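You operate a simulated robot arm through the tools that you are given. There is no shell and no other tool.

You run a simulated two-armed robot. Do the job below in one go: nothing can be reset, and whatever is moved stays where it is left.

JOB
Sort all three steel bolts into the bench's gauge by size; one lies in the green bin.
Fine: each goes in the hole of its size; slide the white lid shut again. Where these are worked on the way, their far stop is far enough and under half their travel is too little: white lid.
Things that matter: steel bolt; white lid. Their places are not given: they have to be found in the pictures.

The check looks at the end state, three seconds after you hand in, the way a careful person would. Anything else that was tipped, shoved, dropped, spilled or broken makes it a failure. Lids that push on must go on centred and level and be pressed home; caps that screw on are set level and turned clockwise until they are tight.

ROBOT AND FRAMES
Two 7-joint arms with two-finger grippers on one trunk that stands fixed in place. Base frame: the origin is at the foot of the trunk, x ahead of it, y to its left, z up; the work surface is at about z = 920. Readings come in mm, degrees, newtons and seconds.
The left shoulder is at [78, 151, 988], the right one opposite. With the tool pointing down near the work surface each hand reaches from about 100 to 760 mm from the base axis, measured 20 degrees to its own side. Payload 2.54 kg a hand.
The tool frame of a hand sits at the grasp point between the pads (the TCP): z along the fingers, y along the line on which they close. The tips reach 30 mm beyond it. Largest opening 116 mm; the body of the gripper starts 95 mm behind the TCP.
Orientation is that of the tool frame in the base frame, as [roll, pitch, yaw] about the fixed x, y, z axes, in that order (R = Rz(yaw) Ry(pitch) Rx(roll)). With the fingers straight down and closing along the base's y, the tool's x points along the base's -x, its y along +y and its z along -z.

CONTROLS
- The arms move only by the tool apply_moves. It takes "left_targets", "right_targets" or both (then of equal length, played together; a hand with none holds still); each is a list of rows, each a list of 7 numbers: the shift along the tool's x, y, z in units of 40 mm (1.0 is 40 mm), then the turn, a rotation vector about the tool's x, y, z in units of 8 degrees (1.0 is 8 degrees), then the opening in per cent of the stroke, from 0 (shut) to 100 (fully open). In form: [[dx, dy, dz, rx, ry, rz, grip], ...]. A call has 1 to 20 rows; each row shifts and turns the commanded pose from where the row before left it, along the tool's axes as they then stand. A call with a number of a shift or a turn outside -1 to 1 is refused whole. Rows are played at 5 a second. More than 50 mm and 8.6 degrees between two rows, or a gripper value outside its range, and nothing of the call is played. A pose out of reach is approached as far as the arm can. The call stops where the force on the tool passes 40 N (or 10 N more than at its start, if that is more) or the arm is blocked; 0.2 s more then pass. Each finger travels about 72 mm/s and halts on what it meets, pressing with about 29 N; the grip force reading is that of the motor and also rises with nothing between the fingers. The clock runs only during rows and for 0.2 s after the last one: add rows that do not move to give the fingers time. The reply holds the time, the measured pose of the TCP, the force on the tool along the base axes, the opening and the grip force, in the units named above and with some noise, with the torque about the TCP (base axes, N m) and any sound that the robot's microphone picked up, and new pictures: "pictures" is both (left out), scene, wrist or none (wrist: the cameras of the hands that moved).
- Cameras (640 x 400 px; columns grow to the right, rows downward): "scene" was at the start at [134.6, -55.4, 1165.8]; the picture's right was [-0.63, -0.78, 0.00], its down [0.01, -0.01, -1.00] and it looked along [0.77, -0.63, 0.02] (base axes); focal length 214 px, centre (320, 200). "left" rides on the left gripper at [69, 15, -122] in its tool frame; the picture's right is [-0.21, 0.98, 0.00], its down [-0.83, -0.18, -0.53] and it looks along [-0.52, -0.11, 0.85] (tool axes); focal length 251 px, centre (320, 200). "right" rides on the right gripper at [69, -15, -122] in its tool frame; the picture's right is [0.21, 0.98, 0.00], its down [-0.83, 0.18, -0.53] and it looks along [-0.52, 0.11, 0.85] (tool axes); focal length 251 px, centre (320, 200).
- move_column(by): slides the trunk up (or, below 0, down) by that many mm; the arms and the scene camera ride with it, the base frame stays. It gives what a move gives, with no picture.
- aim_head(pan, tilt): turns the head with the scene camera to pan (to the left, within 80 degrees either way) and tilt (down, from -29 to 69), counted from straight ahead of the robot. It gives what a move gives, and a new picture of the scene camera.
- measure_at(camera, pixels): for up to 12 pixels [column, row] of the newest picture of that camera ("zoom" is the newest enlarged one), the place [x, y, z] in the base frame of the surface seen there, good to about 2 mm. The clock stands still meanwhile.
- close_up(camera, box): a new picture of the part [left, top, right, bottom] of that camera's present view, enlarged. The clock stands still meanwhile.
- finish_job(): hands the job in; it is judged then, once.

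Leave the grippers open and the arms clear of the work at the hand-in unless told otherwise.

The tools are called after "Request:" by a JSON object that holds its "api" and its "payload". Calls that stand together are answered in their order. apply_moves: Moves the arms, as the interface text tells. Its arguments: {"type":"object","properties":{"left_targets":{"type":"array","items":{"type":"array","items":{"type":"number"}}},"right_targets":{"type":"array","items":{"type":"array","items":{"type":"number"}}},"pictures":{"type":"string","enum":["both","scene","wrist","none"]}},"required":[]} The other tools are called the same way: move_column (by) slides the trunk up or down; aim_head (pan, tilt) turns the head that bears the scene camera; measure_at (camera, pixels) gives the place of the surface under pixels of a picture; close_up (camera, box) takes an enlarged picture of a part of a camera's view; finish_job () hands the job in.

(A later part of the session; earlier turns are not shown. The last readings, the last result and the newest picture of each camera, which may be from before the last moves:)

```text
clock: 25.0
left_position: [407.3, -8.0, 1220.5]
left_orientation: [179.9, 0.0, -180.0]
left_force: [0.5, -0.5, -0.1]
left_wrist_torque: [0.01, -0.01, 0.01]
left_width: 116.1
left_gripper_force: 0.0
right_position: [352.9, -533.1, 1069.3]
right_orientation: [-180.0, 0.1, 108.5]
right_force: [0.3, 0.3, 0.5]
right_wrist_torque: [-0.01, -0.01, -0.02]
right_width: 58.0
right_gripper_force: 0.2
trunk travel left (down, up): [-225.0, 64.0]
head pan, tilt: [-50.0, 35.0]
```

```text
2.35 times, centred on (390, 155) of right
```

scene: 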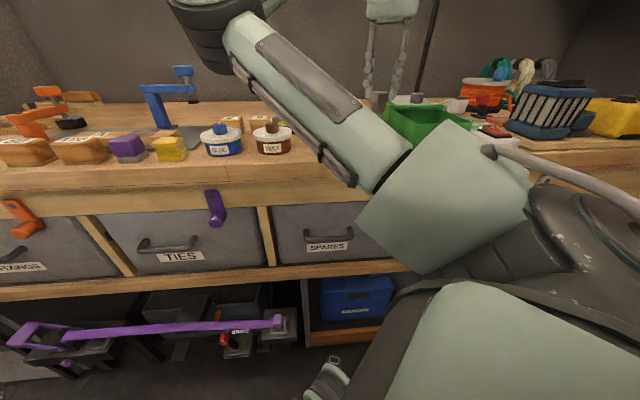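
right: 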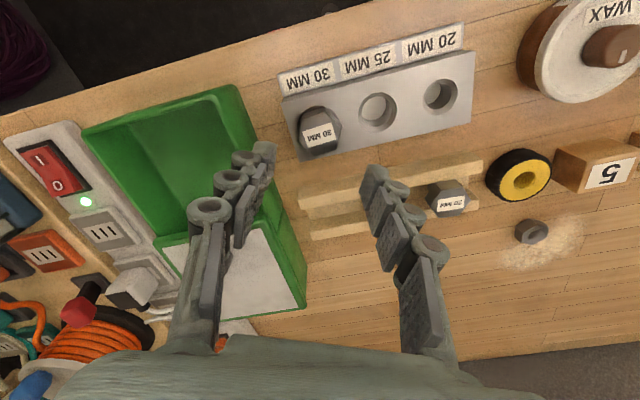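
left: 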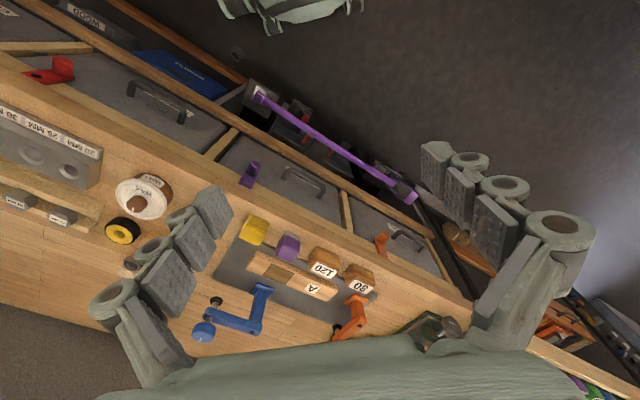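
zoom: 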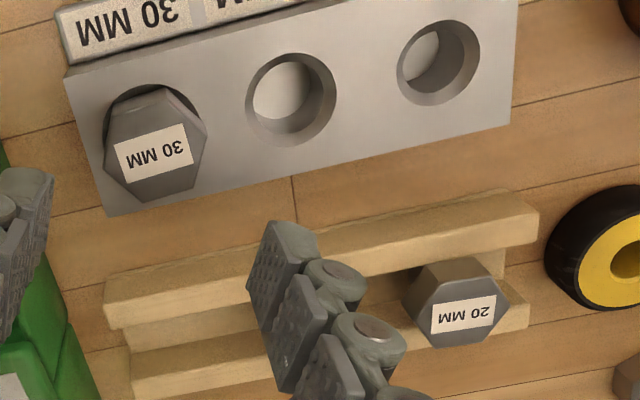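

Request:
{"api": "measure_at", "payload": {"camera": "zoom", "pixels": [[112, 150], [190, 130], [150, 185], [155, 105], [155, 150], [290, 100], [460, 310], [420, 315], [505, 300], [455, 340], [470, 285], [440, 60]]}}

```text
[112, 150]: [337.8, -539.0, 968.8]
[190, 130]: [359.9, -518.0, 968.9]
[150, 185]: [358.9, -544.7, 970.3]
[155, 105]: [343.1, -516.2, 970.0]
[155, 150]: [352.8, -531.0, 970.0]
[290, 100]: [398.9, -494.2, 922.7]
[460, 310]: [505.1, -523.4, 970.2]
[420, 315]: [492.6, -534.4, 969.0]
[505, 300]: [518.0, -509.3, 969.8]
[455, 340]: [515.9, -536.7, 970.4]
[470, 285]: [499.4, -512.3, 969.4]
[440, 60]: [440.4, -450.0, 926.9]
```

The 30 bolt's head top reads ≈969.7. I'll check that against the gauge top from this view for seating.

Request:
{"api": "close_up", "payload": {"camera": "right", "box": [280, 90, 360, 170]}}

Request:
{"api": "measure_at", "payload": {"camera": "right", "pixels": [[352, 85], [350, 130], [400, 85], [455, 70], [300, 155], [350, 110], [320, 133], [310, 135], [440, 190], [330, 192], [400, 175], [360, 220]]}}

```text
5.00 times, centred on (320, 130) of right
```

zoom: 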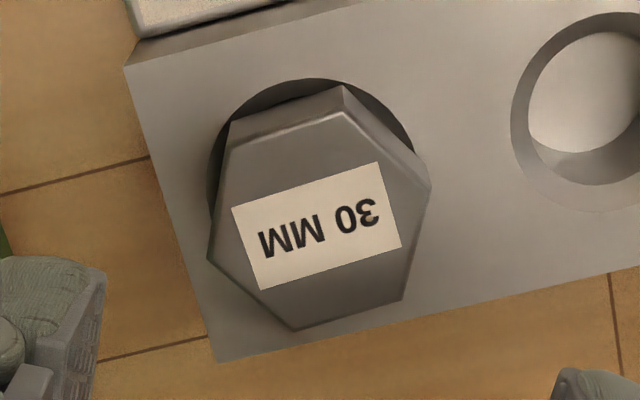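

```text
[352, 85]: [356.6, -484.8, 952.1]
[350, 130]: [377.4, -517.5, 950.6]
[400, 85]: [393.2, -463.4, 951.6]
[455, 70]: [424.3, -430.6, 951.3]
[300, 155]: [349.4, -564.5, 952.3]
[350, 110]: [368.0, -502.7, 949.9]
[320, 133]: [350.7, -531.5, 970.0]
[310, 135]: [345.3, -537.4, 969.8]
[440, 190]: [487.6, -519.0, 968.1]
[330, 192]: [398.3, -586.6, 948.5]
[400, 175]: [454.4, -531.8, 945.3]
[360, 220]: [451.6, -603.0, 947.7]
```

To be sure it's seated, I'll close the gripper and press lightly on the head.

Request:
{"api": "apply_moves", "payload": {"right_targets": [[0, 0, 0.5, 0, 0, 0, 25], [0, 0, 0.5, 0, 0, 0, 0], [0, 0, 0.35, 0, 0, 0, 0], [0, 0, 0.2, 0, 0, 0, 0], [0, 0, 0.1, 0, 0, 0, 0], [0, 0, 0.05, 0, 0, 0, 0], [0, 0, 0.05, 0, 0, 0, 0], [0, 0, 0.02, 0, 0, 0, 0], [0, 0, 0, 0, 0, 0, 0]], "pictures": "wrist"}}

```text
clock: 27.0
left_position: [406.9, -7.8, 1221.1]
left_orientation: [-179.9, 0.0, -180.0]
left_force: [-0.2, -0.4, -0.4]
left_wrist_torque: [0.01, 0.01, 0.03]
left_width: 116.0
left_gripper_force: 0.0
right_position: [353.6, -529.9, 997.8]
right_orientation: [-180.0, -0.1, 108.5]
right_force: [-0.6, 0.2, -0.3]
right_wrist_torque: [0.01, 0.05, 0.0]
right_width: 0.0
right_gripper_force: 28.2
trunk travel left (down, up): [-225.0, 64.0]
head pan, tilt: [-50.0, 35.0]
```

right: 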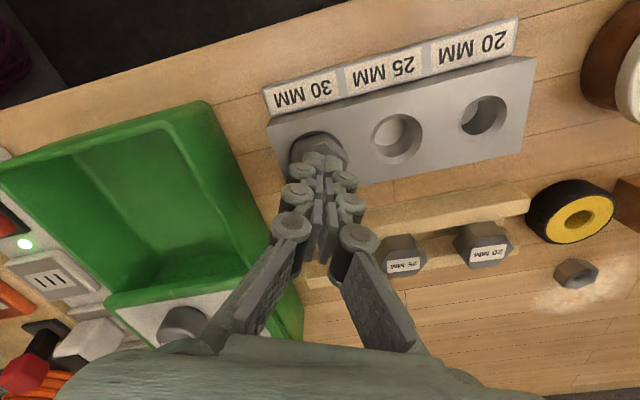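

There's no contact yet, so I'll press down in small steps.

Request:
{"api": "apply_moves", "payload": {"right_targets": [[0, 0, 0.03, 0, 0, 0, 0], [0, 0, 0.03, 0, 0, 0, 0], [0, 0, 0.03, 0, 0, 0, 0], [0, 0, 0, 0, 0, 0, 0]], "pictures": "none"}}

```text
clock: 28.0
left_position: [405.6, -5.9, 1221.3]
left_orientation: [-179.9, 0.1, 180.0]
left_force: [-0.2, -0.6, 1.1]
left_wrist_torque: [0.01, 0.01, -0.02]
left_width: 116.1
left_gripper_force: 0.0
right_position: [352.9, -530.0, 996.3]
right_orientation: [179.9, 0.4, 108.6]
right_force: [4.3, -12.9, 33.8]
right_wrist_torque: [-0.32, -0.16, 0.0]
right_width: 6.2
right_gripper_force: 28.4
trunk travel left (down, up): [-225.0, 64.0]
head pan, tilt: [-50.0, 35.0]
```

It holds firm at 34 N with the head top ≈966.5, so it's seated. I'll rise and go over the 25 MM bolt in the rack.

Request:
{"api": "apply_moves", "payload": {"right_targets": [[0, 0, -0.5, 0, 0, 0, 0], [0, 0, -0.9, 0, 0, 0, 20], [0, 0, -0.9, 0, 0, 0, 40], [-0.58, 0.68, 0, 0, 0, 0, 60], [-0.58, 0.68, 0, 0, 0, 0, 60], [-0.57, 0.67, 0, 0, 0, 0, 60], [0, 0, 0, 0, 0, 0, 60], [0, 0, 0, 0, 0, 0, 60]], "pictures": "wrist"}}

Request:
{"api": "close_up", "payload": {"camera": "right", "box": [240, 60, 460, 200]}}

```text
clock: 29.8
left_position: [407.4, -6.5, 1221.2]
left_orientation: [-180.0, 0.0, -180.0]
left_force: [-0.9, -0.1, -0.5]
left_wrist_torque: [0.0, 0.01, -0.02]
left_width: 116.0
left_gripper_force: 0.1
right_position: [449.6, -569.4, 1087.6]
right_orientation: [179.9, 0.1, 108.7]
right_force: [0.1, -0.2, 0.5]
right_wrist_torque: [0.01, 0.0, 0.0]
right_width: 69.9
right_gripper_force: 0.0
right hand out of reach, approached as far as the arm can: row 6
trunk travel left (down, up): [-225.0, 64.0]
head pan, tilt: [-50.0, 35.0]
```

right: 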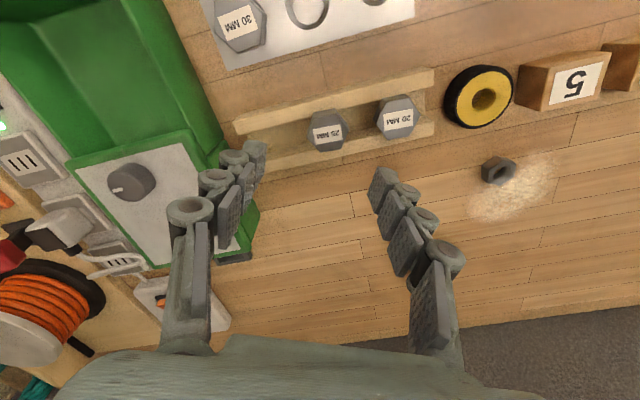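

```text
2.86 times, centred on (350, 130) of right
```

zoom: 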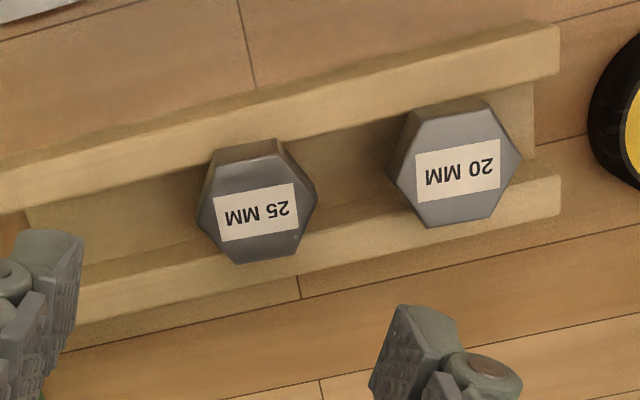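

Request:
{"api": "close_up", "payload": {"camera": "right", "box": [300, 100, 360, 160]}}

```text
6.67 times, centred on (330, 130) of right
```

zoom: 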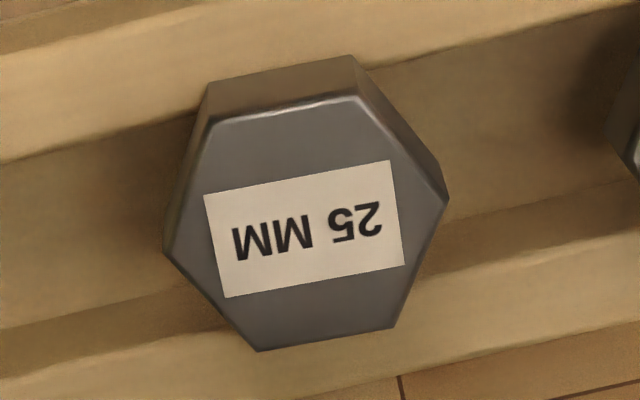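

Request:
{"api": "measure_at", "payload": {"camera": "zoom", "pixels": [[215, 124], [355, 101], [441, 200], [390, 324], [260, 346], [171, 248], [305, 228], [300, 25], [60, 290], [560, 280], [80, 100], [420, 345]]}}

```text
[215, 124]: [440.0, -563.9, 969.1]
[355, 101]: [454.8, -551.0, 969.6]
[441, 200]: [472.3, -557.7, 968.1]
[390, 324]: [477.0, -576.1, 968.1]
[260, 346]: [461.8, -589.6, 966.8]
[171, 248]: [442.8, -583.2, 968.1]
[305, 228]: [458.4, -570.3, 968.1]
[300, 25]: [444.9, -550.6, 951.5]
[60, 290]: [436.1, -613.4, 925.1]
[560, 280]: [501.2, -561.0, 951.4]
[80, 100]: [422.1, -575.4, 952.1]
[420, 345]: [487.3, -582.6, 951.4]
```

The 25 bolt's centre is (458.1,-570.2), its flats face ≈11°, its head top is 968.5 and the bars are at 951.5. I'll lower, trim the yaw to ≈101 and centre.

Request:
{"api": "apply_moves", "payload": {"right_targets": [[0, 0, 0.5, 0, 0, 0, 52], [-0.088, 0.195, 0.5, 0, 0, 0, 46], [0, 0, 0.4, 0, 0, 0.96, 46], [0, 0, 0, 0, 0, 0, 46], [0, 0, 0, 0, 0, 0, 46]], "pictures": "wrist"}}

Request:
{"api": "close_up", "payload": {"camera": "right", "box": [270, 90, 370, 190]}}

```text
clock: 31.0
left_position: [406.3, -7.1, 1221.4]
left_orientation: [-180.0, 0.0, 180.0]
left_force: [0.2, 0.2, 0.1]
left_wrist_torque: [-0.01, -0.01, -0.01]
left_width: 115.9
left_gripper_force: 0.1
right_position: [442.6, -555.8, 1025.6]
right_orientation: [179.9, 0.2, 101.1]
right_force: [-0.9, -0.8, 0.7]
right_wrist_torque: [-0.02, 0.0, 0.04]
right_width: 53.5
right_gripper_force: 0.0
right hand out of reach, approached as far as the arm can: row 3
trunk travel left (down, up): [-225.0, 64.0]
head pan, tilt: [-50.0, 35.0]
```

right: 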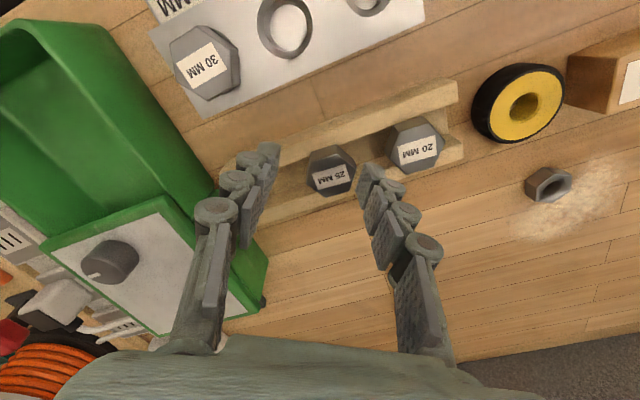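

```text
4.00 times, centred on (320, 140) of right
```

zoom: 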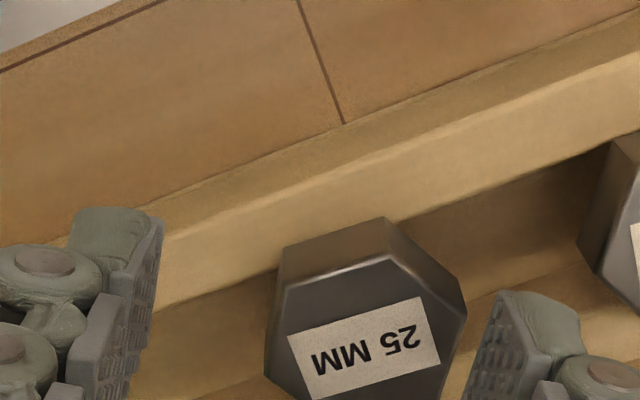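

The arm is at a joint limit with this yaw and drifted back by 15 mm. The opposite flat pair (closing at 71°, yaw≈161) suits the arm better, so I'll turn that way above the bolts.

Request:
{"api": "apply_moves", "payload": {"right_targets": [[0, 0, -0.5, 0, 0, -0.94, 46], [0, 0, 0, 0, 0, -0.94, 46], [0, 0, 0, 0, 0, -0.94, 46], [0, 0, 0, 0, 0, -0.94, 46], [0, 0, 0, 0, 0, -0.94, 46], [0, 0, 0, 0, 0, -0.94, 46], [0, 0, 0, 0, 0, -0.94, 46], [0, 0, 0, 0, 0, -0.92, 46], [0, 0, 0, 0, 0, 0, 46], [0, 0, 0, 0, 0, 0, 46]], "pictures": "wrist"}}

```text
clock: 33.2
left_position: [406.9, -7.5, 1221.0]
left_orientation: [-179.9, 0.0, 180.0]
left_force: [-0.6, 0.5, -0.3]
left_wrist_torque: [0.01, 0.01, -0.02]
left_width: 116.1
left_gripper_force: 0.0
right_position: [440.1, -553.8, 1042.9]
right_orientation: [-179.9, 0.0, 160.8]
right_force: [0.3, -0.1, 0.6]
right_wrist_torque: [0.0, 0.01, 0.0]
right_width: 53.4
right_gripper_force: 0.1
trunk travel left (down, up): [-225.0, 64.0]
head pan, tilt: [-50.0, 35.0]
```

right: 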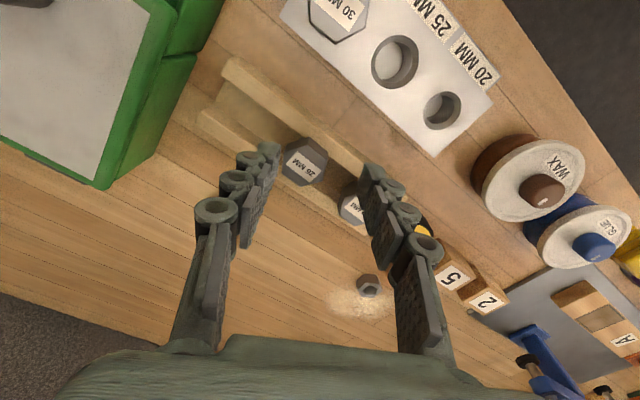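

Request:
{"api": "apply_moves", "payload": {"right_targets": [[-0.28, -0.12, 0, 0, 0, 0, 46], [-0.28, -0.12, 0, 0, 0, 0, 46], [0, 0, 0, 0, 0, 0, 46], [0, 0, 0, 0, 0, 0, 46]], "pictures": "wrist"}}

Request:
{"api": "close_up", "payload": {"camera": "right", "box": [270, 80, 370, 180]}}

```text
clock: 34.2
left_position: [407.8, -8.0, 1220.5]
left_orientation: [-180.0, 0.1, 180.0]
left_force: [-0.2, -0.3, 0.1]
left_wrist_torque: [0.02, -0.01, -0.02]
left_width: 116.3
left_gripper_force: 0.0
right_position: [458.6, -570.5, 1043.5]
right_orientation: [-180.0, 0.0, 160.7]
right_force: [0.3, 0.1, 0.0]
right_wrist_torque: [0.01, 0.02, -0.03]
right_width: 53.5
right_gripper_force: 0.2
trunk travel left (down, up): [-225.0, 64.0]
head pan, tilt: [-50.0, 35.0]
```

right: 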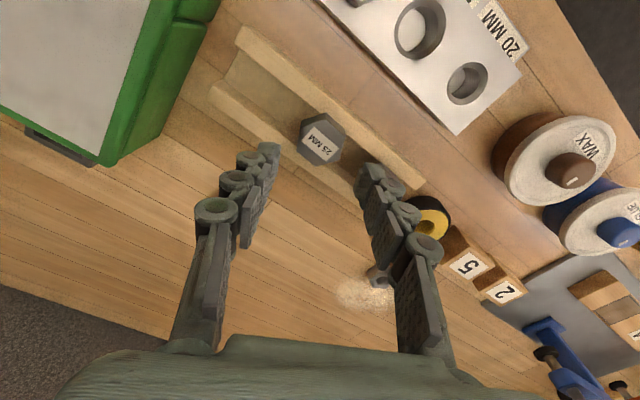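

```text
4.00 times, centred on (320, 130) of right
```

zoom: 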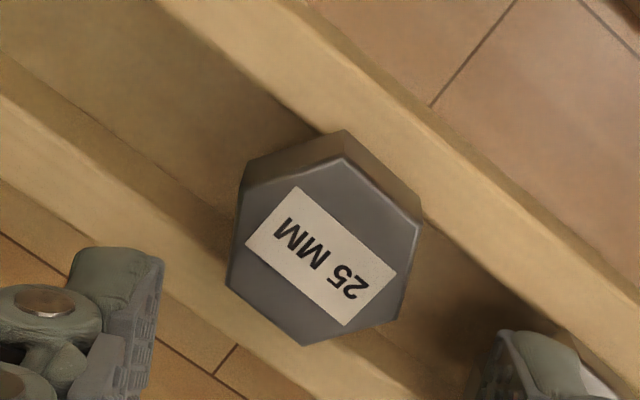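

Request:
{"api": "measure_at", "payload": {"camera": "zoom", "pixels": [[246, 190], [343, 163], [418, 226], [397, 316], [306, 342], [231, 285], [322, 253]]}}

```text
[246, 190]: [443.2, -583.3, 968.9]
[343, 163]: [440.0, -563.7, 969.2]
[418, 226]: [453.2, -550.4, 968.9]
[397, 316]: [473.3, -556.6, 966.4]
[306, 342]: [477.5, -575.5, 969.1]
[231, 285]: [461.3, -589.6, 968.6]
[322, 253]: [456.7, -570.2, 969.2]
```

The centre is (458.1,-569.9) and the flats face 71.9°. I'll lower to TCP z≈985 and close.

Request:
{"api": "apply_moves", "payload": {"right_targets": [[0.017, 0.01, 0.5, 0, 0, -0.15, 46], [0, 0, 0.5, 0, 0, 0, 46], [0, 0, 0.44, 0, 0, 0, 46], [0, 0, 0, 0, 0, 0, 46], [0, 0, 0, 0, 0, 0, 40], [0, 0, 0, 0, 0, 0, 34], [0, 0, 0, 0, 0, 0, 28], [0, 0, 0, 0, 0, 0, 22], [0, 0, 0, 0, 0, 0, 20], [0, 0, 0, 0, 0, 0, 20]], "pictures": "wrist"}}

```text
clock: 36.4
left_position: [407.6, -8.3, 1220.9]
left_orientation: [-180.0, 0.0, -180.0]
left_force: [-0.5, 0.0, 0.6]
left_wrist_torque: [0.01, 0.02, -0.01]
left_width: 116.0
left_gripper_force: 0.2
right_position: [456.1, -571.3, 983.4]
right_orientation: [180.0, 0.0, 162.0]
right_force: [-1.5, 3.8, -0.8]
right_wrist_torque: [0.09, 0.05, 0.08]
right_width: 36.4
right_gripper_force: 29.4
trunk travel left (down, up): [-225.0, 64.0]
head pan, tilt: [-50.0, 35.0]
```

right: 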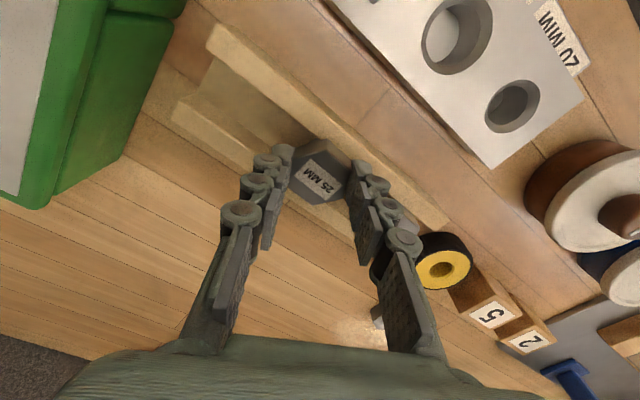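

Gripped at 36.4 mm. I'll lift straight up.

Request:
{"api": "apply_moves", "payload": {"right_targets": [[0, 0, -0.2, 0, 0, 0, 20], [0, 0, -0.4, 0, 0, 0, 20], [0, 0, -0.6, 0, 0, 0, 20], [0, 0, -0.6, 0, 0, 0, 20], [0, 0, 0, 0, 0, 0, 20], [0, 0, 0, 0, 0, 0, 20]], "pictures": "wrist"}}

Request:
{"api": "close_up", "payload": {"camera": "right", "box": [270, 110, 370, 210]}}

```text
clock: 37.8
left_position: [407.9, -7.8, 1220.6]
left_orientation: [-179.9, 0.1, 180.0]
left_force: [-0.7, -0.2, 0.2]
left_wrist_torque: [-0.01, -0.01, -0.04]
left_width: 115.8
left_gripper_force: 0.1
right_position: [455.2, -572.2, 1058.2]
right_orientation: [-180.0, 0.0, 162.1]
right_force: [0.2, -0.6, -0.8]
right_wrist_torque: [0.01, 0.0, 0.01]
right_width: 36.0
right_gripper_force: 28.6
trunk travel left (down, up): [-225.0, 64.0]
head pan, tilt: [-50.0, 35.0]
```

right: 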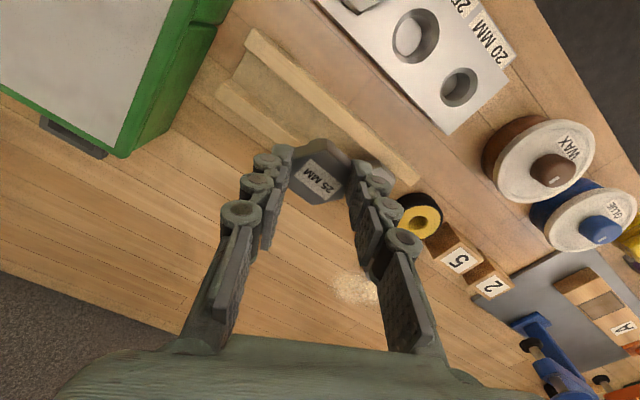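

```text
4.00 times, centred on (320, 160) of right
```

zoom: 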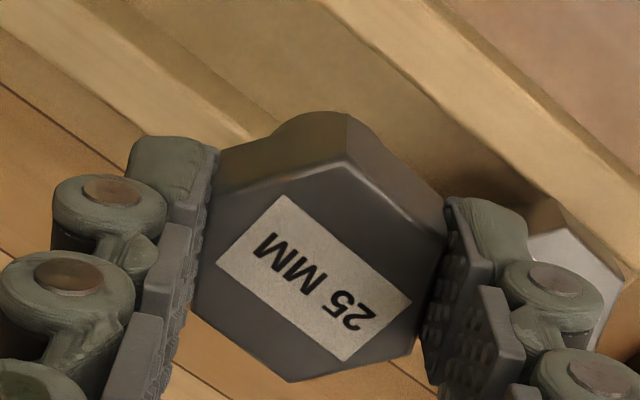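

Request:
{"api": "measure_at", "payload": {"camera": "zoom", "pixels": [[215, 197], [345, 163], [443, 245], [413, 350], [292, 378], [195, 295], [316, 275]]}}

```text
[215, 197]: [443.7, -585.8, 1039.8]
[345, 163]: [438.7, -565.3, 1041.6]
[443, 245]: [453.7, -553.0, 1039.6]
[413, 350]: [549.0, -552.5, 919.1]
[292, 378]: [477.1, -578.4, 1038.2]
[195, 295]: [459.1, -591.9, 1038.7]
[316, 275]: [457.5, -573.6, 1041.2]
```

I'll carry the 25 bolt over its hole and turn to yaw≈180, so the fingers clear the seated 30 bolt.

Request:
{"api": "apply_moves", "payload": {"right_targets": [[0.55, 0.347, -0.2, 0, 0, 0, 20], [0.55, 0.347, 0, 0, 0, 0, 20], [0.55, 0.347, 0, 0, 0, 0, 20], [0.55, 0.347, 0, 0, 0, 0, 20], [0, 0, 0, 0, 0, -0.75, 20], [0, 0, 0, 0, 0, -0.75, 20], [0, 0, 0.2, 0, 0, -0.75, 20], [0, 0, 0, 0, 0, 0, 20], [0, 0, 0, 0, 0, 0, 20]], "pictures": "wrist"}}

Request:
{"api": "close_up", "payload": {"camera": "right", "box": [220, 40, 420, 200]}}

```text
clock: 39.8
left_position: [407.0, -7.4, 1220.9]
left_orientation: [-180.0, 0.0, 180.0]
left_force: [0.6, 0.0, 0.7]
left_wrist_torque: [0.01, 0.0, -0.01]
left_width: 115.7
left_gripper_force: 0.1
right_position: [389.4, -492.6, 1056.0]
right_orientation: [179.9, 0.1, 179.9]
right_force: [0.5, 0.4, -1.4]
right_wrist_torque: [0.0, -0.02, 0.02]
right_width: 36.5
right_gripper_force: 29.2
trunk travel left (down, up): [-225.0, 64.0]
head pan, tilt: [-50.0, 35.0]
```

right: 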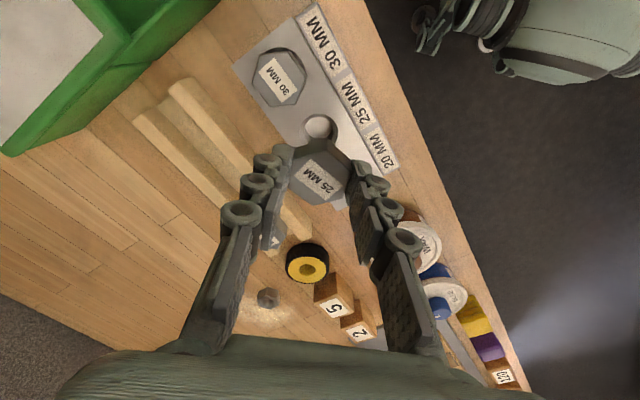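

```text
2.50 times, centred on (320, 120) of right
```

zoom: 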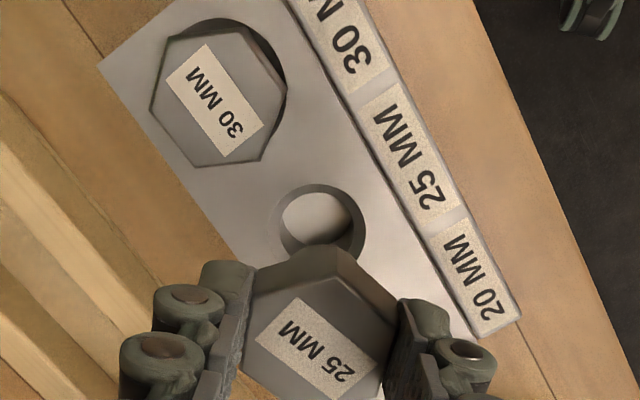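

Request:
{"api": "close_up", "payload": {"camera": "right", "box": [270, 120, 370, 220]}}

```text
4.00 times, centred on (320, 170) of right
```

zoom: 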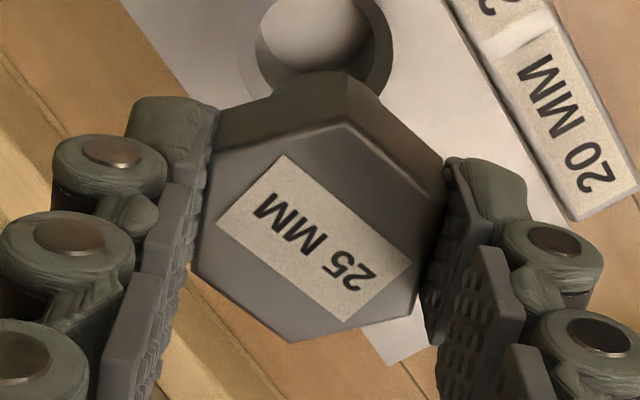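

Request:
{"api": "measure_at", "payload": {"camera": "zoom", "pixels": [[214, 157], [345, 123], [442, 203], [410, 308], [292, 338], [196, 255], [314, 237], [238, 50], [393, 50]]}}

```text
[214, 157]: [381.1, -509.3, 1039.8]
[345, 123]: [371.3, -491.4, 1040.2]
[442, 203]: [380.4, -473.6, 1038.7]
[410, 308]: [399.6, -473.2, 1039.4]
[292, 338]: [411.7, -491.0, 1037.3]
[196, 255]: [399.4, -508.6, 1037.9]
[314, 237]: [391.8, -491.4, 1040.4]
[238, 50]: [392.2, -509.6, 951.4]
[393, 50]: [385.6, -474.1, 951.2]
```

The bolt's centre is (390.6,-491.2) against the hole at (390.4,-492.1). I'll trim −0.8 mm in y and lower to just above the gauge.

Request:
{"api": "apply_moves", "payload": {"right_targets": [[0, -0.02, 0.4, 0, 0, 0, 20], [0, 0, 0.5, 0, 0, 0, 20], [0, 0, 0.15, 0, 0, 0, 20], [0, 0, 0.12, 0, 0, 0, 20], [0, 0, 0, 0, 0, 0, 20]], "pictures": "wrist"}}

```text
clock: 41.0
left_position: [407.5, -7.3, 1222.1]
left_orientation: [180.0, 0.0, 179.9]
left_force: [-0.3, -0.1, 0.0]
left_wrist_torque: [-0.02, 0.0, 0.02]
left_width: 116.0
left_gripper_force: 0.2
right_position: [391.2, -492.6, 1011.3]
right_orientation: [-180.0, 0.0, -179.9]
right_force: [0.3, 0.2, -1.5]
right_wrist_torque: [-0.02, -0.02, -0.03]
right_width: 36.0
right_gripper_force: 28.8
trunk travel left (down, up): [-225.0, 64.0]
head pan, tilt: [-50.0, 35.0]
```

right: 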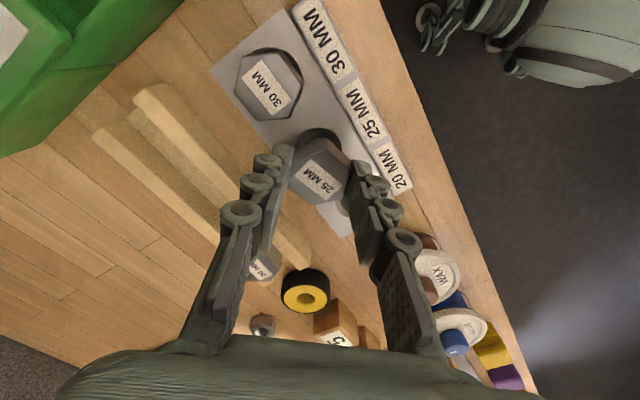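

I'll continue gently down into the hole.

Request:
{"api": "apply_moves", "payload": {"right_targets": [[0, 0, 0.1, 0, 0, 0, 20], [0, 0, 0.1, 0, 0, 0, 20], [0, 0, 0.1, 0, 0, 0, 20], [0, 0, 0, 0, 0, 0, 20]], "pictures": "wrist"}}

```text
clock: 42.0
left_position: [406.7, -7.7, 1221.8]
left_orientation: [180.0, 0.0, -179.9]
left_force: [0.0, 0.7, 0.1]
left_wrist_torque: [0.03, 0.0, -0.01]
left_width: 116.2
left_gripper_force: 0.1
right_position: [391.2, -492.2, 998.8]
right_orientation: [-179.9, 0.0, 180.0]
right_force: [0.1, -5.4, 0.8]
right_wrist_torque: [-0.22, 0.04, -0.03]
right_width: 36.3
right_gripper_force: 28.8
trunk travel left (down, up): [-225.0, 64.0]
head pan, tilt: [-50.0, 35.0]
```

right: 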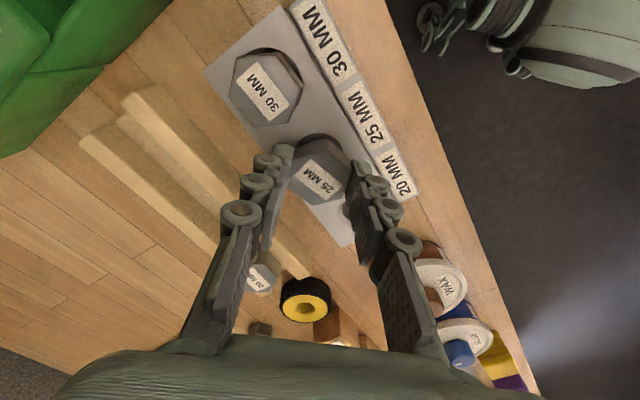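

The wall pushes slightly −y (5 N). I'll ease 0.8 mm that way and go down to ≈987.

Request:
{"api": "apply_moves", "payload": {"right_targets": [[0, -0.02, 0.1, 0, 0, 0, 20], [0, 0, 0.1, 0, 0, 0, 20], [0, 0, 0.09, 0, 0, 0, 20], [0, 0, 0, 0, 0, 0, 20]], "pictures": "none"}}

```text
clock: 43.0
left_position: [406.8, -6.8, 1221.3]
left_orientation: [-180.0, 0.0, -180.0]
left_force: [0.0, -0.6, 0.4]
left_wrist_torque: [0.02, 0.03, 0.0]
left_width: 115.9
left_gripper_force: 0.0
right_position: [390.9, -491.4, 988.2]
right_orientation: [180.0, 0.0, -180.0]
right_force: [-3.1, -0.6, 2.7]
right_wrist_torque: [-0.03, 0.04, 0.04]
right_width: 35.7
right_gripper_force: 29.8
trunk travel left (down, up): [-225.0, 64.0]
head pan, tilt: [-50.0, 35.0]
```

That goes in cleanly. I'll lower 2 mm more, release a little, and rise.

Request:
{"api": "apply_moves", "payload": {"right_targets": [[0, 0, 0.06, 0, 0, 0, 20], [0, 0, 0, 0, 0, 0, 34], [0, 0, 0, 0, 0, 0, 41], [0, 0, 0, 0, 0, 0, 41], [0, 0, -0.4, 0, 0, 0, 41], [0, 0, -0.6, 0, 0, 0, 41], [0, 0, 0, 0, 0, 0, 0], [0, 0, 0, 0, 0, 0, 0], [0, 0, 0, 0, 0, 0, 0], [0, 0, 0, 0, 0, 0, 0]], "pictures": "wrist"}}

```text
clock: 45.2
left_position: [407.1, -7.7, 1221.3]
left_orientation: [180.0, 0.0, 180.0]
left_force: [0.1, -0.1, 0.2]
left_wrist_torque: [0.01, -0.01, -0.02]
left_width: 115.8
left_gripper_force: 0.0
right_position: [391.5, -493.5, 1026.5]
right_orientation: [-180.0, 0.0, -179.9]
right_force: [-0.1, 0.2, -0.3]
right_wrist_torque: [0.0, 0.0, -0.01]
right_width: 0.0
right_gripper_force: 28.7
trunk travel left (down, up): [-225.0, 64.0]
head pan, tilt: [-50.0, 35.0]
```

right: 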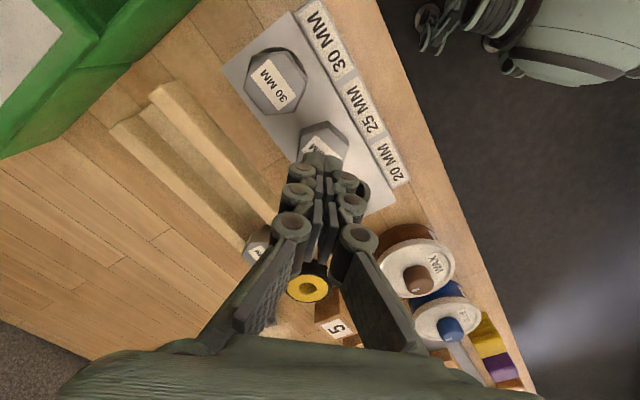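

Now a light press on the 25 head to confirm it's seated.

Request:
{"api": "apply_moves", "payload": {"right_targets": [[0, 0, 0.4, 0, 0, 0, 0], [0, 0, 0.25, 0, 0, 0, 0], [0, 0, 0.05, 0, 0, 0, 0], [0, 0, 0.03, 0, 0, 0, 0], [0, 0, 0.025, 0, 0, 0, 0], [0, 0, 0, 0, 0, 0, 0]], "pictures": "none"}}

```text
clock: 46.6
left_position: [407.8, -6.7, 1221.8]
left_orientation: [-179.9, 0.1, 180.0]
left_force: [0.5, -0.3, 0.2]
left_wrist_torque: [-0.03, 0.01, 0.02]
left_width: 116.0
left_gripper_force: 0.1
right_position: [391.4, -493.4, 997.3]
right_orientation: [-179.7, 0.2, -180.0]
right_force: [4.2, -2.3, 11.7]
right_wrist_torque: [-0.06, -0.08, 0.01]
right_width: 6.0
right_gripper_force: 29.0
trunk travel left (down, up): [-225.0, 64.0]
head pan, tilt: [-50.0, 35.0]
```

It's seated at the same height as the first. I'll rise and move over the 20 MM bolt.

Request:
{"api": "apply_moves", "payload": {"right_targets": [[0, 0, -0.5, 0, 0, 0, 0], [0, 0, -0.7, 0, 0, 0, 20], [-0.7, -0.19, 0, 0, 0, 0, 40], [-0.7, -0.19, 0, 0, 0, 0, 50], [-0.7, -0.19, 0, 0, 0, 0, 50], [-0.7, -0.18, 0, 0, 0, 0, 50], [0, 0, 0, 0, 0, 0, 50], [0, 0, 0, 0, 0, 0, 50]], "pictures": "wrist"}}

Request:
{"api": "close_up", "payload": {"camera": "right", "box": [270, 80, 370, 180]}}

```text
clock: 48.4
left_position: [407.8, -7.6, 1220.7]
left_orientation: [-180.0, -0.1, 179.9]
left_force: [-0.1, -0.1, -0.3]
left_wrist_torque: [-0.01, -0.02, 0.03]
left_width: 115.9
left_gripper_force: 0.0
right_position: [504.2, -524.7, 1042.3]
right_orientation: [-180.0, 0.0, -179.9]
right_force: [0.6, 0.4, 0.6]
right_wrist_torque: [0.03, -0.01, -0.02]
right_width: 58.2
right_gripper_force: 0.1
trunk travel left (down, up): [-225.0, 64.0]
head pan, tilt: [-50.0, 35.0]
```

right: 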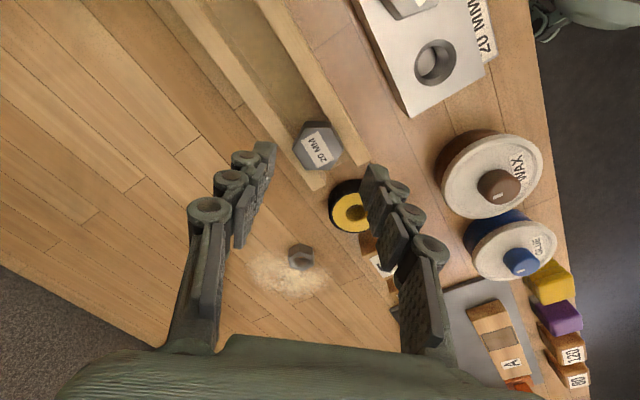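

```text
4.00 times, centred on (320, 130) of right
```

zoom: 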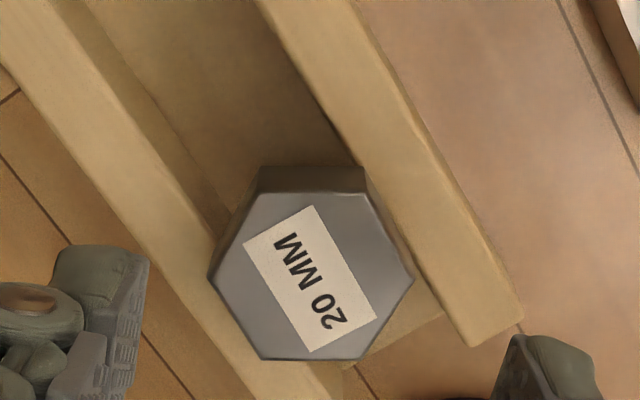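

Request:
{"api": "measure_at", "payload": {"camera": "zoom", "pixels": [[262, 193], [366, 195], [410, 280], [364, 356], [262, 357], [212, 277], [312, 278]]}}

Request:
{"api": "measure_at", "payload": {"camera": "right", "pixels": [[352, 210], [345, 190], [336, 215], [360, 225], [380, 240], [345, 175]]}}

```text
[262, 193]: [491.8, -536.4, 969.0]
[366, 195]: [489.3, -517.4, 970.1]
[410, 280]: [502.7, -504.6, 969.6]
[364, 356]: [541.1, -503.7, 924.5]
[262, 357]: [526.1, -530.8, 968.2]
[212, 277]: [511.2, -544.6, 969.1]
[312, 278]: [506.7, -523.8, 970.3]
```

```text
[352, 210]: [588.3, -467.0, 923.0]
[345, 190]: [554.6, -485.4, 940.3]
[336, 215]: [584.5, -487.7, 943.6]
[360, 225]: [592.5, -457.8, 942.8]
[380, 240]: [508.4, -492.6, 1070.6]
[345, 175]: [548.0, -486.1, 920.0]
```

The 20 bolt's centre is (507.3,-524.3) and its flats face 71°. I'll turn to yaw≈161.5, centre, and lower partway.

Request:
{"api": "apply_moves", "payload": {"right_targets": [[-0.078, 0.01, 0, 0, 0, 0.77, 46], [0, 0, 0, 0, 0, 0.77, 46], [0, 0, 0.3, 0, 0, 0.77, 46], [0, 0, 0.3, 0, 0, 0, 46], [0, 0, 0, 0, 0, 0, 46], [0, 0, 0, 0, 0, 0, 46]], "pictures": "wrist"}}

Request:
{"api": "close_up", "payload": {"camera": "right", "box": [270, 90, 370, 190]}}

```text
clock: 49.8
left_position: [407.4, -7.1, 1221.1]
left_orientation: [180.0, 0.0, 180.0]
left_force: [-0.6, -0.4, 0.1]
left_wrist_torque: [-0.01, -0.01, 0.02]
left_width: 116.1
left_gripper_force: 0.2
right_position: [508.6, -522.1, 1018.8]
right_orientation: [-180.0, 0.1, 161.5]
right_force: [0.3, 0.0, 0.2]
right_wrist_torque: [-0.04, 0.01, -0.05]
right_width: 53.5
right_gripper_force: 0.0
trunk travel left (down, up): [-225.0, 64.0]
head pan, tilt: [-50.0, 35.0]
```

right: 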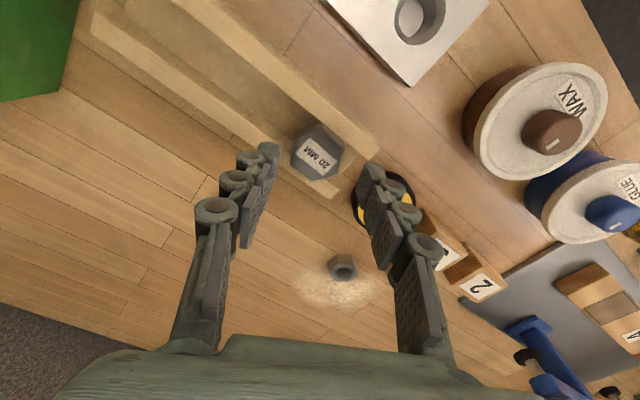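

```text
4.00 times, centred on (320, 140) of right
```

zoom: 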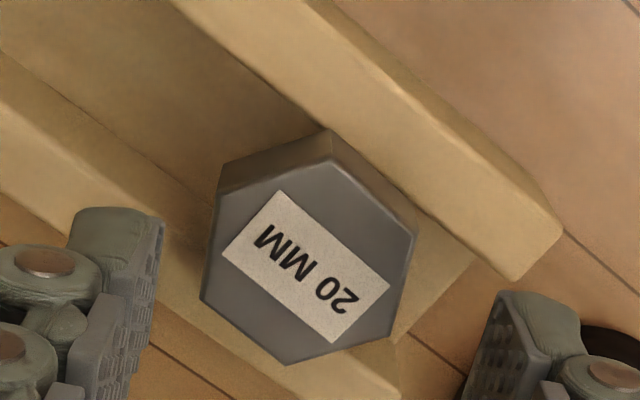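

Request:
{"api": "measure_at", "payload": {"camera": "zoom", "pixels": [[222, 192], [331, 166], [413, 237], [387, 335], [287, 361], [204, 297], [306, 266]]}}

```text
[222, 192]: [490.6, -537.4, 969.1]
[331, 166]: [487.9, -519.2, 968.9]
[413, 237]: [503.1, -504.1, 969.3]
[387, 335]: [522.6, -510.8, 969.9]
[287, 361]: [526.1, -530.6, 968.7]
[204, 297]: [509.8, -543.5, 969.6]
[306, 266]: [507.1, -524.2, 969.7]
```

The centre is (506.7,-524.3), so I'll shift ~2.9 mm, lower to z≈985 and close.

Request:
{"api": "apply_moves", "payload": {"right_targets": [[0.027, -0.067, 0.3, 0, 0, 0.07, 46], [0, 0, 0.3, 0, 0, 0, 46], [0, 0, 0.23, 0, 0, 0, 46], [0, 0, 0, 0, 0, 0, 46], [0, 0, 0, 0, 0, 0, 40], [0, 0, 0, 0, 0, 0, 34], [0, 0, 0, 0, 0, 0, 28], [0, 0, 0, 0, 0, 0, 22], [0, 0, 0, 0, 0, 0, 20], [0, 0, 0, 0, 0, 0, 20]], "pictures": "wrist"}}

```text
clock: 52.0
left_position: [406.5, -7.8, 1221.1]
left_orientation: [-180.0, 0.0, 179.9]
left_force: [-0.1, -0.7, -0.1]
left_wrist_torque: [0.02, 0.0, -0.01]
left_width: 116.2
left_gripper_force: 0.0
right_position: [505.2, -524.3, 985.7]
right_orientation: [180.0, 0.0, 161.0]
right_force: [0.2, 0.2, 0.7]
right_wrist_torque: [0.02, 0.01, 0.02]
right_width: 36.1
right_gripper_force: 28.7
trunk travel left (down, up): [-225.0, 64.0]
head pan, tilt: [-50.0, 35.0]
```

right: 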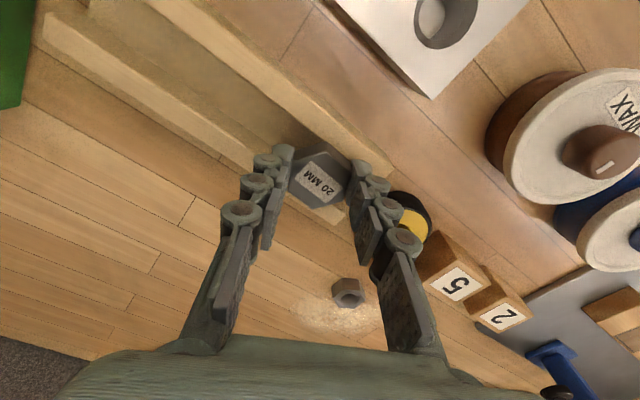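

Gripped at 36.1 mm. I'll lift, then carry it toward the 20 mm hole.

Request:
{"api": "apply_moves", "payload": {"right_targets": [[0, 0, -0.2, 0, 0, 0, 20], [0, 0, -0.4, 0, 0, 0, 20], [0, 0, -0.6, 0, 0, 0, 20], [0, 0, -0.6, 0, 0, 0, 20], [0.8, 0.36, -0.1, 0, 0, 0, 20], [0.8, 0.36, 0, 0, 0, 0, 20], [0.8, 0.36, 0, 0, 0, 0, 20], [0, 0, 0, 0, 0, -0.79, 20], [0, 0, 0, 0, 0, -0.79, 20], [0, 0, 0, 0, 0, -0.79, 20], [0, 0, 0, 0, 0, 0, 20], [0, 0, 0, 0, 0, 0, 20]], "pictures": "wrist"}}

Request:
{"api": "close_up", "payload": {"camera": "right", "box": [270, 120, 370, 220]}}

```text
clock: 54.6
left_position: [407.7, -7.0, 1221.1]
left_orientation: [180.0, 0.0, 179.9]
left_force: [0.3, 0.2, -0.1]
left_wrist_torque: [-0.01, -0.01, -0.01]
left_width: 116.1
left_gripper_force: 0.0
right_position: [428.1, -452.9, 1061.2]
right_orientation: [-180.0, 0.0, -179.9]
right_force: [0.4, -0.5, -1.4]
right_wrist_torque: [0.0, 0.01, 0.03]
right_width: 36.3
right_gripper_force: 28.9
trunk travel left (down, up): [-225.0, 64.0]
head pan, tilt: [-50.0, 35.0]
```

right: 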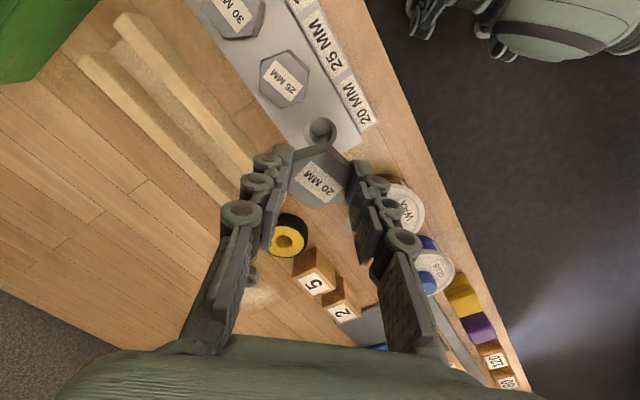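

```text
4.00 times, centred on (320, 170) of right
```

zoom: 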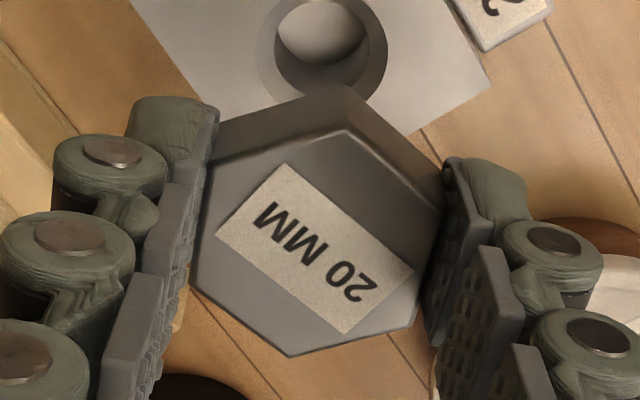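

Request:
{"api": "measure_at", "payload": {"camera": "zoom", "pixels": [[214, 167], [345, 132], [441, 212], [412, 322], [291, 352], [194, 262], [314, 247], [256, 60], [388, 50], [310, 0], [340, 10]]}}

Request:
{"api": "measure_at", "payload": {"camera": "right", "pixels": [[411, 205], [404, 225], [420, 230], [395, 185], [286, 240], [270, 240], [305, 240], [318, 115]]}}

```text
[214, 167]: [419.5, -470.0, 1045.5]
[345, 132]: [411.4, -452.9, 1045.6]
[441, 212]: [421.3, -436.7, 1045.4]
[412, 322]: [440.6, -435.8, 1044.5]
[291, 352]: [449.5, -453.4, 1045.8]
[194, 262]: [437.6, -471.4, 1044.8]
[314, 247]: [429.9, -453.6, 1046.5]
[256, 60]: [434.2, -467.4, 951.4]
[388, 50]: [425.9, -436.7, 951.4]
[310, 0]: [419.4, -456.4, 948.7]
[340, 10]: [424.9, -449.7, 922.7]
```

```text
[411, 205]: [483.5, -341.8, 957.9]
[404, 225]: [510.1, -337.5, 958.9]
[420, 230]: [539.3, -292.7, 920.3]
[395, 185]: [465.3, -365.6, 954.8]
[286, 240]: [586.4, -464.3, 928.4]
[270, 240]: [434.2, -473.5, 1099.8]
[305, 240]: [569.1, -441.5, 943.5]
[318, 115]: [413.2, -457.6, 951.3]
```

The bolt centre is (430.0,-453.4) against the hole at (429.4,-452.2). I'll trim and lower to just above the gauge.

Request:
{"api": "apply_moves", "payload": {"right_targets": [[0.015, 0.03, 0.4, 0, 0, 0, 20], [0, 0, 0.5, 0, 0, 0, 20], [0, 0, 0.2, 0, 0, 0, 20], [0, 0, 0.1, 0, 0, 0, 20], [0, 0, 0.1, 0, 0, 0, 20], [0, 0, 0, 0, 0, 0, 20]], "pictures": "wrist"}}

```text
clock: 56.0
left_position: [407.7, -7.1, 1220.9]
left_orientation: [179.9, -0.1, 180.0]
left_force: [0.1, -0.9, 0.4]
left_wrist_torque: [0.03, 0.01, -0.01]
left_width: 116.1
left_gripper_force: 0.1
right_position: [426.7, -453.3, 1009.2]
right_orientation: [179.8, 0.0, 179.8]
right_force: [-1.2, -0.2, -1.5]
right_wrist_torque: [0.01, 0.0, 0.0]
right_width: 36.3
right_gripper_force: 29.3
trunk travel left (down, up): [-225.0, 64.0]
head pan, tilt: [-50.0, 35.0]
```

right: 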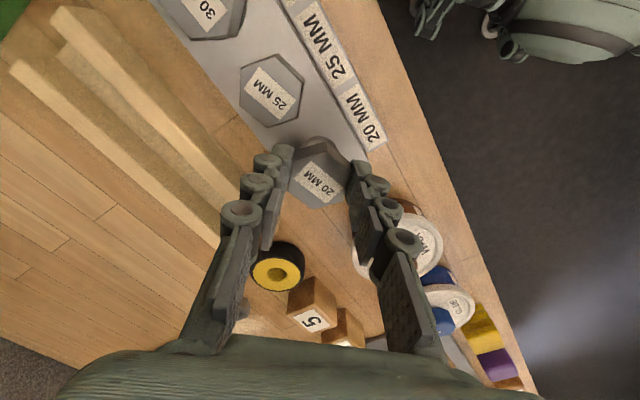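

Request:
{"api": "close_up", "payload": {"camera": "right", "box": [270, 120, 370, 220]}}

```text
4.00 times, centred on (320, 170) of right
```

zoom: 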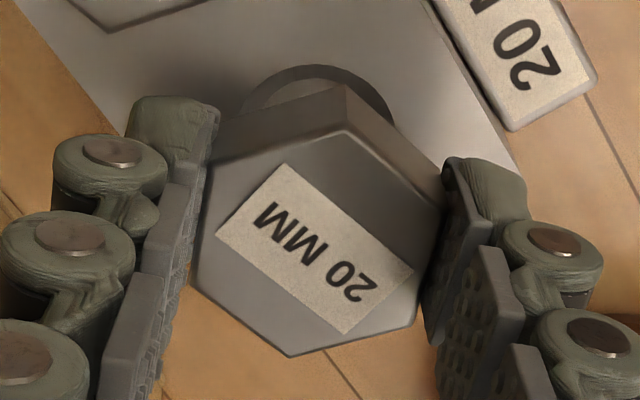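

Request:
{"api": "measure_at", "payload": {"camera": "zoom", "pixels": [[214, 167], [345, 132], [441, 212], [412, 322], [291, 352], [194, 262], [314, 247]]}}

```text
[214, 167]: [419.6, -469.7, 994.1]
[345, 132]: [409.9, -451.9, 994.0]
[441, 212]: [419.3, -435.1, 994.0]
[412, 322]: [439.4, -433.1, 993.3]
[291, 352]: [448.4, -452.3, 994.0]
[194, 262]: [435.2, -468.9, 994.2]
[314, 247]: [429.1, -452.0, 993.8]
```

It's within a millimetre. I'll trim and go down gently.

Request:
{"api": "apply_moves", "payload": {"right_targets": [[-0.015, -0.01, 0.1, 0, 0, 0, 20], [0, 0, 0.1, 0, 0, 0, 20], [0, 0, 0.1, 0, 0, 0, 20], [0, 0, 0, 0, 0, 0, 20]], "pictures": "none"}}

```text
clock: 57.0
left_position: [408.1, -7.4, 1222.0]
left_orientation: [-180.0, -0.1, 180.0]
left_force: [0.9, -0.6, -0.3]
left_wrist_torque: [0.01, 0.01, -0.02]
left_width: 115.9
left_gripper_force: 0.1
right_position: [428.9, -451.0, 997.8]
right_orientation: [179.9, 0.0, 179.9]
right_force: [-1.5, -2.3, -1.0]
right_wrist_torque: [-0.07, 0.03, 0.0]
right_width: 36.2
right_gripper_force: 29.0
trunk travel left (down, up): [-225.0, 64.0]
head pan, tilt: [-50.0, 35.0]
```

The forces are low, so I'll continue to z≈987.

Request:
{"api": "apply_moves", "payload": {"right_targets": [[0, -0.01, 0.1, 0, 0, 0, 20], [0, 0, 0.1, 0, 0, 0, 20], [0, 0, 0.07, 0, 0, 0, 20], [0, 0, 0, 0, 0, 0, 20]], "pictures": "wrist"}}

```text
clock: 58.0
left_position: [407.7, -8.0, 1221.3]
left_orientation: [-179.9, 0.0, 180.0]
left_force: [1.1, 0.5, -0.3]
left_wrist_torque: [0.02, -0.01, 0.01]
left_width: 116.0
left_gripper_force: 0.0
right_position: [427.9, -453.1, 985.8]
right_orientation: [179.9, 0.0, 179.8]
right_force: [-1.1, 0.1, -1.3]
right_wrist_torque: [0.01, 0.02, 0.02]
right_width: 36.0
right_gripper_force: 28.8
trunk travel left (down, up): [-225.0, 64.0]
head pan, tilt: [-50.0, 35.0]
```

right: 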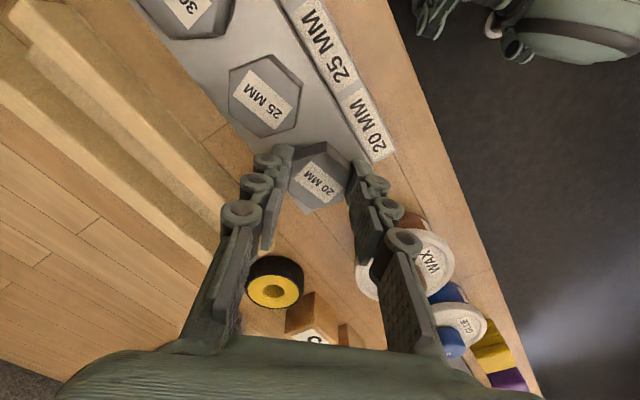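

It's nearly seated. I'll release, rise, and press lightly to check.

Request:
{"api": "apply_moves", "payload": {"right_targets": [[0, 0, 0.02, 0, 0, 0, 20], [0, 0, 0, 0, 0, 0, 34], [0, 0, 0, 0, 0, 0, 41], [0, 0, 0, 0, 0, 0, 41], [0, 0, -0.4, 0, 0, 0, 41], [0, 0, -0.6, 0, 0, 0, 41], [0, 0, 0, 0, 0, 0, 0], [0, 0, 0, 0, 0, 0, 0], [0, 0, 0, 0, 0, 0, 0], [0, 0, 0, 0, 0, 0, 0]], "pictures": "wrist"}}

Request:
{"api": "apply_moves", "payload": {"right_targets": [[0, 0, 0.4, 0, 0, 0, 0], [0, 0, 0.22, 0, 0, 0, 0], [0, 0, 0.05, 0, 0, 0, 0], [0, 0, 0.03, 0, 0, 0, 0], [0, 0, 0.025, 0, 0, 0, 0], [0, 0, 0, 0, 0, 0, 0]], "pictures": "none"}}

```text
clock: 60.2
left_position: [406.9, -7.3, 1221.6]
left_orientation: [180.0, -0.1, 180.0]
left_force: [-0.5, -0.2, 0.8]
left_wrist_torque: [0.01, -0.01, -0.01]
left_width: 116.2
left_gripper_force: 0.0
right_position: [428.1, -451.9, 1026.5]
right_orientation: [180.0, 0.0, 179.9]
right_force: [0.0, -0.4, -0.7]
right_wrist_torque: [0.01, -0.02, -0.02]
right_width: 0.2
right_gripper_force: 28.2
trunk travel left (down, up): [-225.0, 64.0]
head pan, tilt: [-50.0, 35.0]
```

right: 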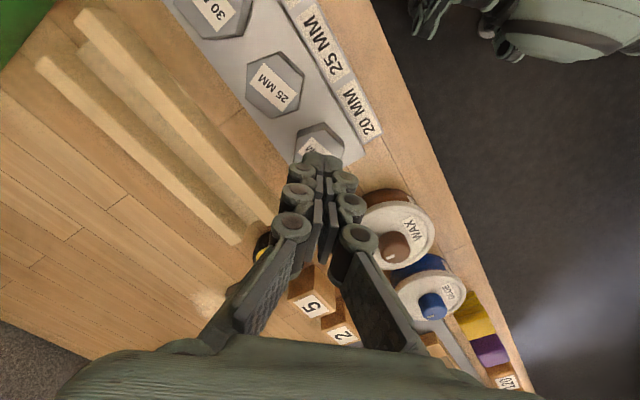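

```text
clock: 61.6
left_position: [407.3, -7.5, 1220.9]
left_orientation: [180.0, 0.0, 180.0]
left_force: [0.0, 0.3, 0.1]
left_wrist_torque: [0.0, -0.01, 0.0]
left_width: 115.7
left_gripper_force: 0.0
right_position: [428.6, -451.3, 997.6]
right_orientation: [-180.0, -0.1, 179.9]
right_force: [0.3, -1.7, 3.0]
right_wrist_torque: [-0.01, -0.02, -0.02]
right_width: 5.9
right_gripper_force: 28.3
trunk travel left (down, up): [-225.0, 64.0]
head pan, tilt: [-50.0, 35.0]
```

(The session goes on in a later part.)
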